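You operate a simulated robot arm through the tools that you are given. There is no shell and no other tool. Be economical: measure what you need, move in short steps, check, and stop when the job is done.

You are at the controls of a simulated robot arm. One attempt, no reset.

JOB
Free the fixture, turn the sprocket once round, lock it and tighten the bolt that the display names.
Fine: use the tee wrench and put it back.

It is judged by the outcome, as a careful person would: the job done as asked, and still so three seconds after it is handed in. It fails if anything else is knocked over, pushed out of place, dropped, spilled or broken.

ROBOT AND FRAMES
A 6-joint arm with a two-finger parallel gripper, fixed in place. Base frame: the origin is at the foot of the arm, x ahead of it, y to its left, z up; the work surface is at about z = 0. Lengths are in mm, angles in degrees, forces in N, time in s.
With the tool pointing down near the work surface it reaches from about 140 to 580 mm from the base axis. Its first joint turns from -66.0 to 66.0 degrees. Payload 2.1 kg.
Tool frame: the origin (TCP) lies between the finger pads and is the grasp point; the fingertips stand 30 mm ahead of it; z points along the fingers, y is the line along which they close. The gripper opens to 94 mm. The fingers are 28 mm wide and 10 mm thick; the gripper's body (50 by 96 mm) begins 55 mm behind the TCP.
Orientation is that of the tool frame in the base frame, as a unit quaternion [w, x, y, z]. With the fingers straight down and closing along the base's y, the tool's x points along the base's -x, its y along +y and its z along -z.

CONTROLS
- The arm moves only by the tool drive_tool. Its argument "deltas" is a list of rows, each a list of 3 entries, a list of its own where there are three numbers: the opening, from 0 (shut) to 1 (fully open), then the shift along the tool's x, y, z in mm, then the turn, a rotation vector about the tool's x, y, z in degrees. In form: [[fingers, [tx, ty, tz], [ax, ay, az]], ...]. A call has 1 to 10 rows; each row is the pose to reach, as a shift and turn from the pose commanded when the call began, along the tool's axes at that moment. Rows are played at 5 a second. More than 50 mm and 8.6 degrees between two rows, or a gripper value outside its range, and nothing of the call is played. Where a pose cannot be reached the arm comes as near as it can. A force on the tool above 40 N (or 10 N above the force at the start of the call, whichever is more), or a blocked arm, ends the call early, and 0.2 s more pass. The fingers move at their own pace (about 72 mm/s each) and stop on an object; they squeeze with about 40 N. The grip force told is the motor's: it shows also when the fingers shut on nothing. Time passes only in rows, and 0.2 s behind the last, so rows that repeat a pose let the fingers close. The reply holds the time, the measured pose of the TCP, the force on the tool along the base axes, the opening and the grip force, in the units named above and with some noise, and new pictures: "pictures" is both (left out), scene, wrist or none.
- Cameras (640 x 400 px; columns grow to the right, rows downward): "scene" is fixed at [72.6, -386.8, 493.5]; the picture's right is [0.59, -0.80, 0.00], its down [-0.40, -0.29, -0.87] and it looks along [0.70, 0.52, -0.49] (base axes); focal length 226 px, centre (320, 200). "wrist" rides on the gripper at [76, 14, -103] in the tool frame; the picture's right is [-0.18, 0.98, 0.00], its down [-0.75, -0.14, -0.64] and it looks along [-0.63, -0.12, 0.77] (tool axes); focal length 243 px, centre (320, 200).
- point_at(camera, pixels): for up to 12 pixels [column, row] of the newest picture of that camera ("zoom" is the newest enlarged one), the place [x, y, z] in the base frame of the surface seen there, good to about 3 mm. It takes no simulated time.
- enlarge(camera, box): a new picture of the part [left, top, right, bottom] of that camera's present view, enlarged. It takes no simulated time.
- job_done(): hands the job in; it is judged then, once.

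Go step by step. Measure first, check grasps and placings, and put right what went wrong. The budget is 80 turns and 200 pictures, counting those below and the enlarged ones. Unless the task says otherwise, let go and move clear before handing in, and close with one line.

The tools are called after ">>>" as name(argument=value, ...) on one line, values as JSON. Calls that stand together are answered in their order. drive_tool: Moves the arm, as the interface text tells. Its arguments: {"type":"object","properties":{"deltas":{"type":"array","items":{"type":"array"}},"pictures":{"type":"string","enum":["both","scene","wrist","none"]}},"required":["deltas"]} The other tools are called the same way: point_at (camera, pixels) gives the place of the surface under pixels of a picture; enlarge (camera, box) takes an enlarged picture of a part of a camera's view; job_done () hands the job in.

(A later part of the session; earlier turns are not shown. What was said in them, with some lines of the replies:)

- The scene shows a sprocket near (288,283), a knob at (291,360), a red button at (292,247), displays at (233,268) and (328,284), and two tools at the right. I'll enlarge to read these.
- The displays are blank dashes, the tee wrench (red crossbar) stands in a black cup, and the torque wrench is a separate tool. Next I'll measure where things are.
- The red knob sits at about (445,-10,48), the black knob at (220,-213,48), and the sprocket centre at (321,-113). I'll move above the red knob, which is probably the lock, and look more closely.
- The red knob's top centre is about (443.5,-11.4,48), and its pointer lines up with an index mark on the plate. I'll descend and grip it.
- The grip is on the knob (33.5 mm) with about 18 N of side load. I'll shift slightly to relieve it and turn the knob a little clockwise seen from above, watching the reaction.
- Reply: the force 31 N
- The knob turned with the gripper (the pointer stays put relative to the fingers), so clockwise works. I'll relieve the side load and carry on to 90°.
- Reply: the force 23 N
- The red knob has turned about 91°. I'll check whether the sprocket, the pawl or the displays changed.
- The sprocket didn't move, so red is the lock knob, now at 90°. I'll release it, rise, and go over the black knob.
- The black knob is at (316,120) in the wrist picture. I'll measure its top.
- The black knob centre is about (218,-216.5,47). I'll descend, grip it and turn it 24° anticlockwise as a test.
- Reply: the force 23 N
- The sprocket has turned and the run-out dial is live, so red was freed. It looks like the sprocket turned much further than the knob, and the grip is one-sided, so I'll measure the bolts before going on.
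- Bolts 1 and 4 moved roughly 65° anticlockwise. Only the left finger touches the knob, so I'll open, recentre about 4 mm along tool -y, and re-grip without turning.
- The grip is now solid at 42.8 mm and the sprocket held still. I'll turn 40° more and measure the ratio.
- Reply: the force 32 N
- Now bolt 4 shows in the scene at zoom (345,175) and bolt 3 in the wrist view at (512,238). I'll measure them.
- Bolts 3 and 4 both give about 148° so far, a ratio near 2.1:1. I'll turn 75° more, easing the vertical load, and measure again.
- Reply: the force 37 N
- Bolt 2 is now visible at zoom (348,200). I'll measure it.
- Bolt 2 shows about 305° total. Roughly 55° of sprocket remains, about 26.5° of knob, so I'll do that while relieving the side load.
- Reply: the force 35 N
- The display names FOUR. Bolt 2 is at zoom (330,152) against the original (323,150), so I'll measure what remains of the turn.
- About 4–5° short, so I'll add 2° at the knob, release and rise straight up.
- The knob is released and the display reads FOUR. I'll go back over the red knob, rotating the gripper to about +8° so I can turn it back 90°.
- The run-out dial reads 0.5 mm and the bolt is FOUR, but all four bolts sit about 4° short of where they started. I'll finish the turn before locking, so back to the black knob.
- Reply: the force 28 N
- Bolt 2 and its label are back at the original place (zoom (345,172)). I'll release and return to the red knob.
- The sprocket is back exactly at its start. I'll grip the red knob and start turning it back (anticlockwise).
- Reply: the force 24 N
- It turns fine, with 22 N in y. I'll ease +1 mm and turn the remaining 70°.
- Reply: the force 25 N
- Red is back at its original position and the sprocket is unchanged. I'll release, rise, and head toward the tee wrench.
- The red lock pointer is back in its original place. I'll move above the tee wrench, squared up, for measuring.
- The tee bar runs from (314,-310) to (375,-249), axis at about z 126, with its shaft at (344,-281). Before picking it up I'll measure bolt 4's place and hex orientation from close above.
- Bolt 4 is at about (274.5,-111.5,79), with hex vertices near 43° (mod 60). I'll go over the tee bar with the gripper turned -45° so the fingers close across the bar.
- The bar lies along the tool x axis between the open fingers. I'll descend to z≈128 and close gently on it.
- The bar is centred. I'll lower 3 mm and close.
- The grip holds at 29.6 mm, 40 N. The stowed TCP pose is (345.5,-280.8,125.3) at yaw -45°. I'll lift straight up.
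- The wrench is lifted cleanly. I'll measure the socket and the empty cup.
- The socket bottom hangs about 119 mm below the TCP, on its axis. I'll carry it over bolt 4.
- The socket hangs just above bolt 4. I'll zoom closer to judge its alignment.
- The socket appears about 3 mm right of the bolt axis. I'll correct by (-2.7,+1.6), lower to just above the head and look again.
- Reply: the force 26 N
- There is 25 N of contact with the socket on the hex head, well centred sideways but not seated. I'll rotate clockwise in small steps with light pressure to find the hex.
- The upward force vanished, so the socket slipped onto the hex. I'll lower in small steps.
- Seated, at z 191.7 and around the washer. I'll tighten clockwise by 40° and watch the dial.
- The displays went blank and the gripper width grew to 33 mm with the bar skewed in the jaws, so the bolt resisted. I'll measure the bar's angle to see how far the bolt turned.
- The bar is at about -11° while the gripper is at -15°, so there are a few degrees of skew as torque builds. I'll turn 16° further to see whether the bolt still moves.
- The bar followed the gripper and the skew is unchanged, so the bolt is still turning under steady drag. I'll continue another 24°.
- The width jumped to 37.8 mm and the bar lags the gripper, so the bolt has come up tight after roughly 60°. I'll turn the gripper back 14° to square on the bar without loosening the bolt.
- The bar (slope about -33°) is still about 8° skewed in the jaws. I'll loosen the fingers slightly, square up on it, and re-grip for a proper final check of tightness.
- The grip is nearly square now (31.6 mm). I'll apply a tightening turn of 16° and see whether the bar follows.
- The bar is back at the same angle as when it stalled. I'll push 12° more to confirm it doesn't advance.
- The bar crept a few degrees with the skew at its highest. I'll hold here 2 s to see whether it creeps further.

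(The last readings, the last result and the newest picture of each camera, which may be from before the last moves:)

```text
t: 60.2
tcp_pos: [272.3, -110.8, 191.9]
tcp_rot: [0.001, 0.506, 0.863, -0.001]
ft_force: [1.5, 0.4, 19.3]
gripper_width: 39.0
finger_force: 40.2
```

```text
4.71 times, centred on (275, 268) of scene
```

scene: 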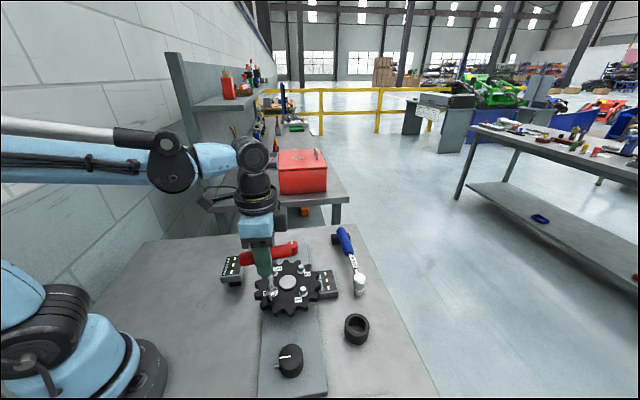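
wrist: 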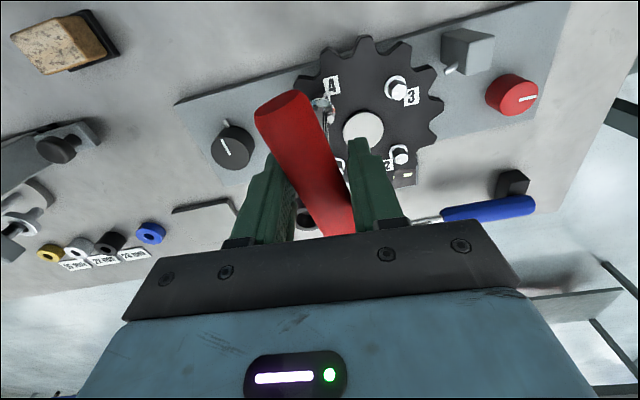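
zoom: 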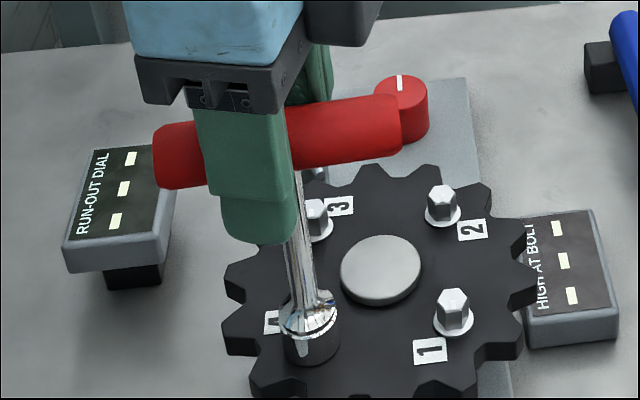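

No creep, so the bolt is tight. I'll relax the fingers, square up on the bar, re-grip, and lift the wrench straight off.

>>> drive_tool(deltas=[[0.5, [0, 0, 0], [0, 0, 0]], [0.5, [0, 0, 0], [0, 0, -6]], [0.5, [0, 0, 0], [0, 0, -12]], [0.5, [0, 0, 0], [0, 0, -18]], [0.1, [0, 0, 0], [0, 0, -18]], [0.1, [0, 0, 0], [0, 0, -18]], [0.1, [0, 0, 0], [0, 0, -18]]])

>>> enlarge(camera="scene", box=[210, 225, 340, 310])

```text
t: 61.8
tcp_pos: [272.1, -110.4, 190.9]
tcp_rot: [0.001, 0.365, 0.931, -0.001]
ft_force: [0.0, -0.1, 0.8]
gripper_width: 33.7
finger_force: 39.9
```

scene: 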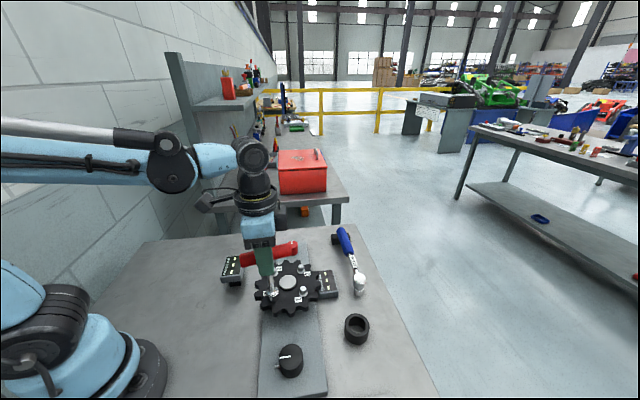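
wrist: 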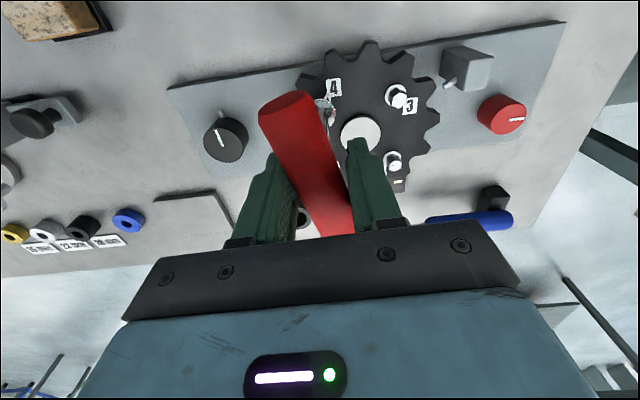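

```text
4.71 times, centred on (275, 268) of scene
```

zoom: 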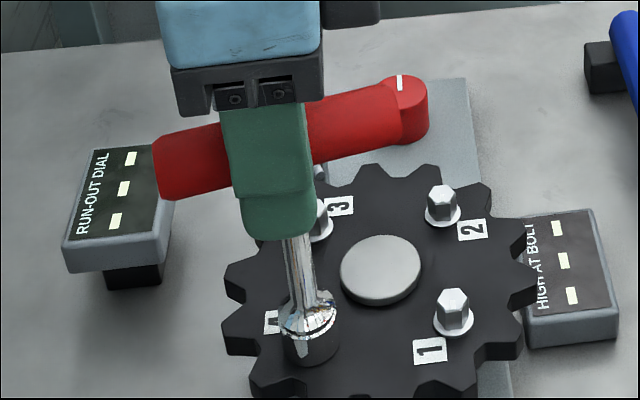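

The bar is relaxed. I'll lift the wrench straight off the bolt.

>>> drive_tool(deltas=[[0.1, [0, 0, -5], [0, 0, 0]], [0.1, [0, 0, -10], [0, 0, 0]], [0.1, [0, 0, -15], [0, 0, 0]], [0.1, [0, 0, -22], [0, 0, 0]], [0.1, [0, 0, -35], [0, 0, 0]], [0.1, [0, 0, -50], [0, 0, 0]], [0.1, [0, 0, -50], [0, 0, 0]]])

>>> enlarge(camera="scene", box=[230, 225, 326, 304])

```text
t: 63.4
tcp_pos: [271.1, -109.0, 241.7]
tcp_rot: [0.001, 0.365, 0.931, -0.001]
ft_force: [0.0, -0.9, -2.1]
gripper_width: 29.7
finger_force: 39.9
```

scene: 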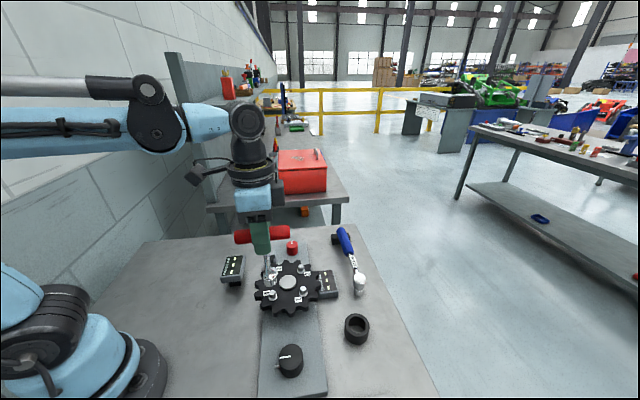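
wrist: 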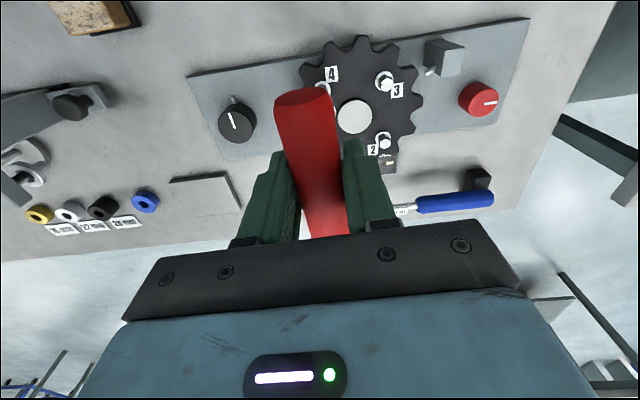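

```text
5.06 times, centred on (278, 264) of scene
```

zoom: 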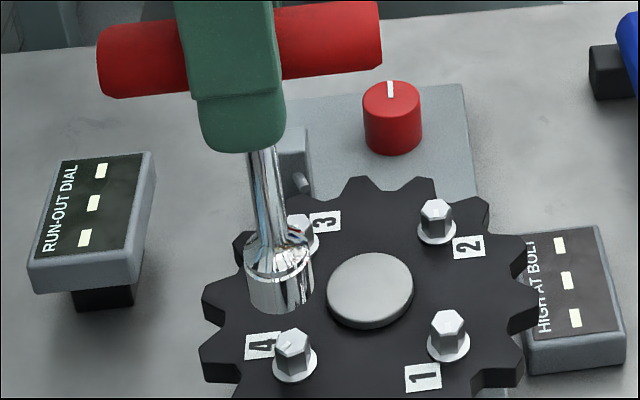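

The bar is squared in the grip again (29.7 mm), bolt 4's mark has turned, and nothing else moved. I'll carry the wrench back over its cup, turning it to its original orientation.

>>> drive_tool(deltas=[[0.1, [-17, -7.5, 0], [0, 0, -8.5]], [0.1, [-34, -15, 0], [0, 0, -17]], [0.1, [-51, -22.6, 0], [0, 0, -25.5]], [0.1, [-68, -30, 0], [0, 0, -34]], [0.1, [-85, -37.7, 0], [0, 0, -42.5]], [0.1, [-102, -45.2, 0], [0, 0, -51]], [0.1, [-119, -52.8, 0], [0, 0, -59.5]], [0.1, [-136, -60.3, 0], [0, 0, -68]], [0.1, [-153, -68, 0], [0, 0, -76.5]], [0.1, [-170.8, -75.6, 0], [0, 0, -85]]])

>>> enlarge(camera="scene", box=[300, 210, 428, 350])

>>> enlarge(camera="scene", box=[240, 255, 304, 303])

```text
t: 65.6
tcp_pos: [344.3, -281.1, 242.2]
tcp_rot: [0.0, -0.36, 0.933, -0.001]
ft_force: [-1.0, -0.1, -3.0]
gripper_width: 29.9
finger_force: 39.8
```

scene: 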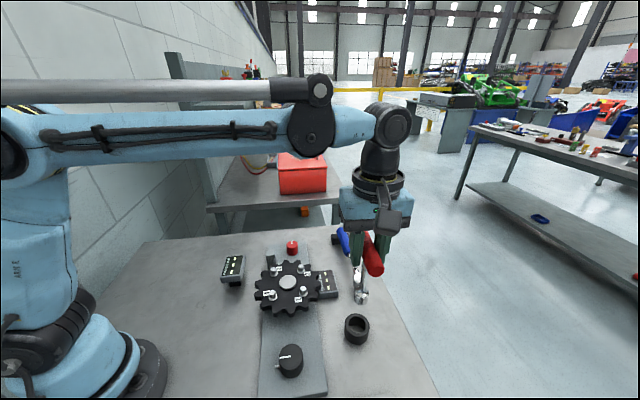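
wrist: 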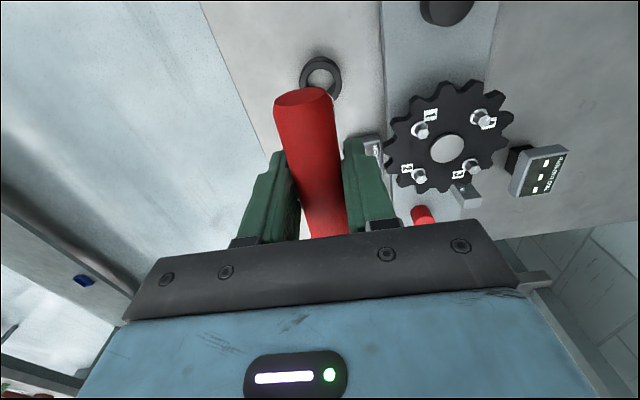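

```text
2.86 times, centred on (364, 280) of scene
```

zoom: 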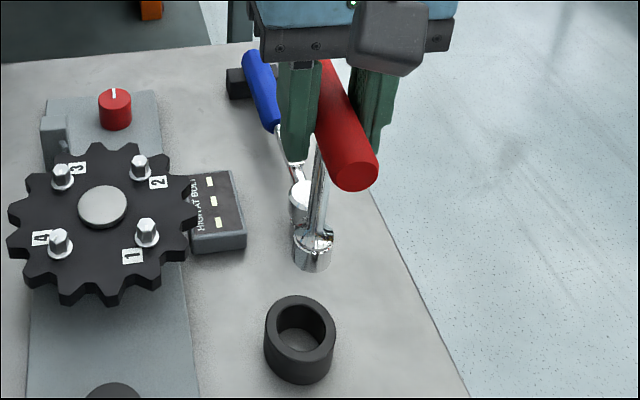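

```text
8.33 times, centred on (272, 279) of scene
```

zoom: 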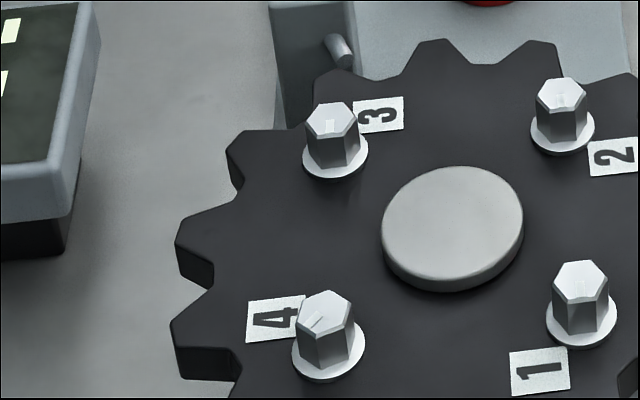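

Bolt 4's mark has turned clockwise from lower-right to lower-left. I'll zoom in to compare it with the other bolts before stowing the wrench.

>>> enlarge(camera="scene", box=[262, 284, 290, 304])

>>> enlarge(camera="scene", box=[290, 281, 318, 301])

```text
16.00 times, centred on (276, 294) of scene
```

zoom: 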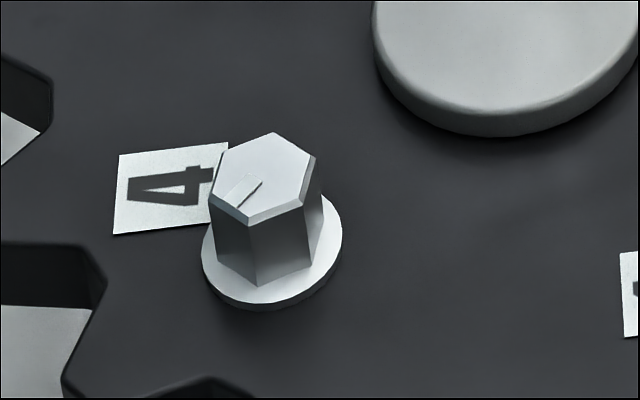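

```text
16.00 times, centred on (304, 291) of scene
```

zoom: 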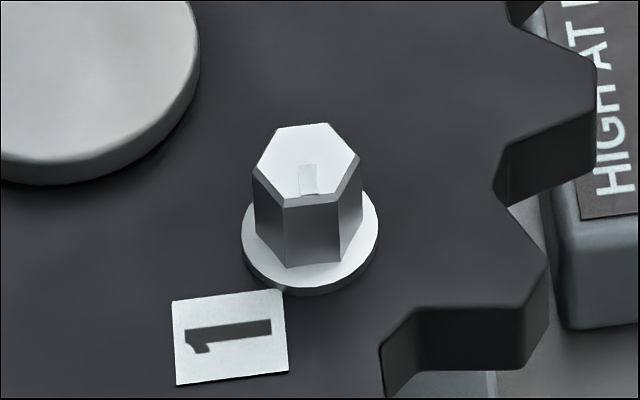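

Bolt 4 turned roughly 50° clockwise up to a firm stop. Now I'll lower the wrench into its cup.

>>> drive_tool(deltas=[[0.1, [-0.7, -0.7, 0], [0, 0, -3]], [0.1, [-0.7, -0.7, 30], [0, 0, -3]], [0.1, [-0.7, -0.7, 60], [0, 0, -3]], [0.1, [-0.7, -0.7, 80], [0, 0, -3]], [0.1, [-0.7, -0.7, 80], [0, 0, -3]]])

>>> enlarge(camera="scene", box=[320, 260, 400, 350])

```text
t: 66.8
tcp_pos: [347.1, -280.9, 162.6]
tcp_rot: [0.0, -0.383, 0.924, -0.002]
ft_force: [-0.3, 0.4, -1.0]
gripper_width: 29.5
finger_force: 41.0
```

scene: 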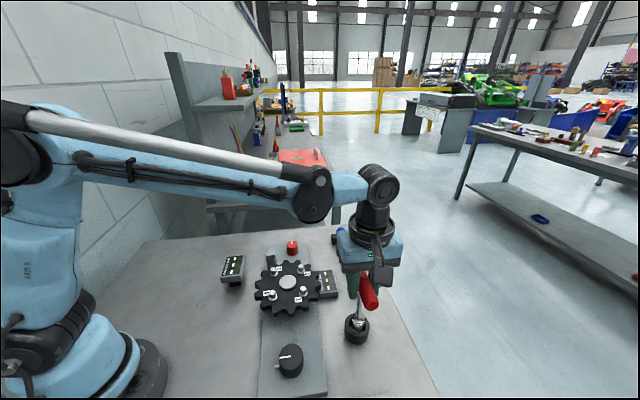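
wrist: 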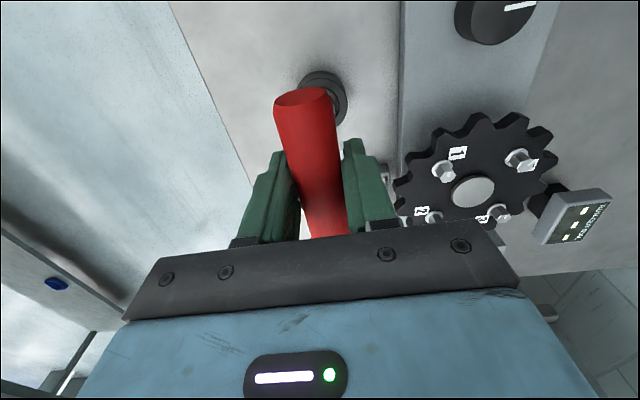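

```text
4.44 times, centred on (360, 305) of scene
```

zoom: 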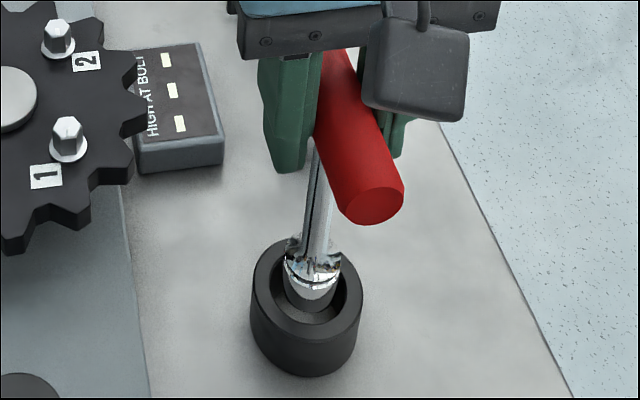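

The socket is lined up over the cup opening, so I'll lower the rest of the way.

>>> drive_tool(deltas=[[0.1, [0.7, 0.7, 8], [0, 0, 0]], [0.1, [0.7, 0.7, 16], [0, 0, 0]], [0.1, [0.7, 0.7, 24], [0, 0, 0]], [0.1, [0.7, 0.7, 31], [0, 0, 0]], [0.1, [0.7, 0.7, 36], [0, 0, 0]], [0.1, [0.7, 0.7, 36], [0, 0, 0]]])

>>> enlarge(camera="scene", box=[320, 260, 400, 350])

```text
t: 68.2
tcp_pos: [346.2, -282.4, 127.6]
tcp_rot: [0.001, -0.382, 0.924, 0.0]
ft_force: [0.2, 0.1, 7.3]
gripper_width: 29.5
finger_force: 39.7
stopped in row 6: the force on the tool passed its limit (the readings are from after the stop); the commanded pose is now the measured one
```

scene: 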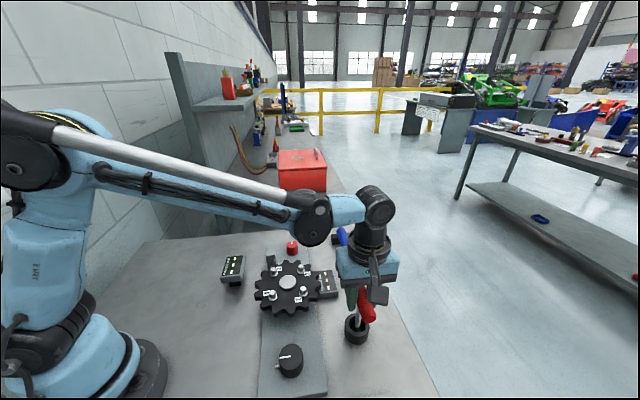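
wrist: 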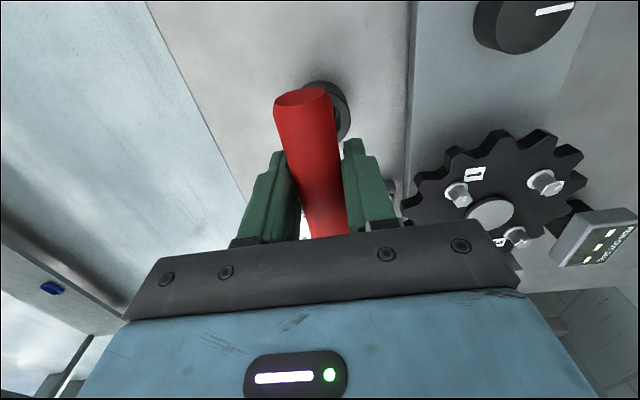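

```text
4.44 times, centred on (360, 305) of scene
```

zoom: 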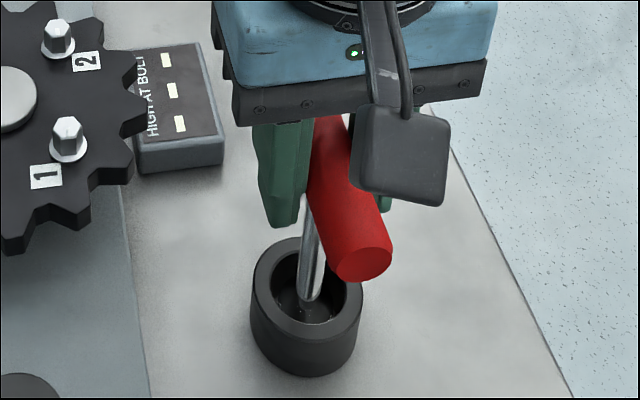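

The socket has bottomed in the cup (contact, z≈127). I'll open slowly and rise clear.

>>> drive_tool(deltas=[[0.38, [0, 0, 0], [0, 0, 0]], [0.45, [0, 0, 0], [0, 0, 0]], [0.7, [0, 0, 0], [0, 0, 0]], [1, [0, 0, 0], [0, 0, 0]], [1, [0, 0, 0], [0, 0, 0]], [1, [0, 0, -30], [0, 0, 0]], [1, [0, 0, -70], [0, 0, 0]], [1, [0, 0, -110], [0, 0, 0]], [1, [0, 0, -120], [0, 0, 0]]])

>>> enlarge(camera="scene", box=[210, 225, 400, 350])

```text
t: 70.2
tcp_pos: [346.1, -281.1, 248.4]
tcp_rot: [0.0, -0.383, 0.924, -0.001]
ft_force: [0.7, 0.1, 0.9]
gripper_width: 94.0
finger_force: 0.0
```

scene: 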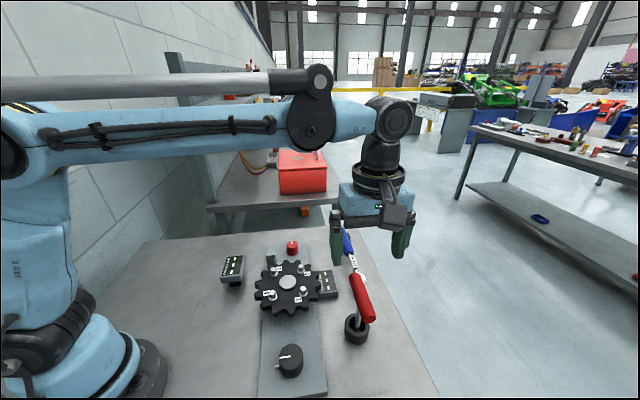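
wrist: 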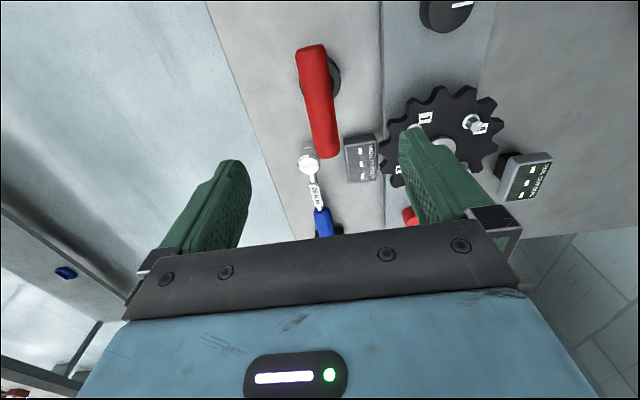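

```text
3.20 times, centred on (305, 288) of scene
```

zoom: 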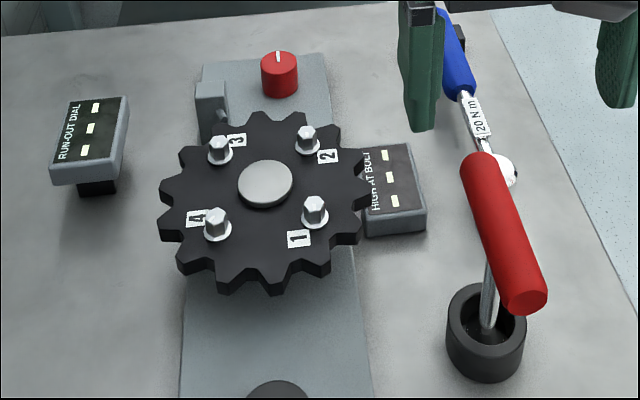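

The wrench stands in its cup as before, the red lock is back at its start position, the sprocket is home, and nothing else has moved. The arm is clear, so I'm handing in.

>>> job_done()

```text
The job is handed in.
```

I freed the fixture, turned the sprocket once round and locked it. The display named FOUR, so I tightened bolt 4 with the tee wrench until it would turn no further (about 50°), then put the wrench back in its cup. The dials blanked as the bolt turned, so I have no run-out reading taken after tightening.
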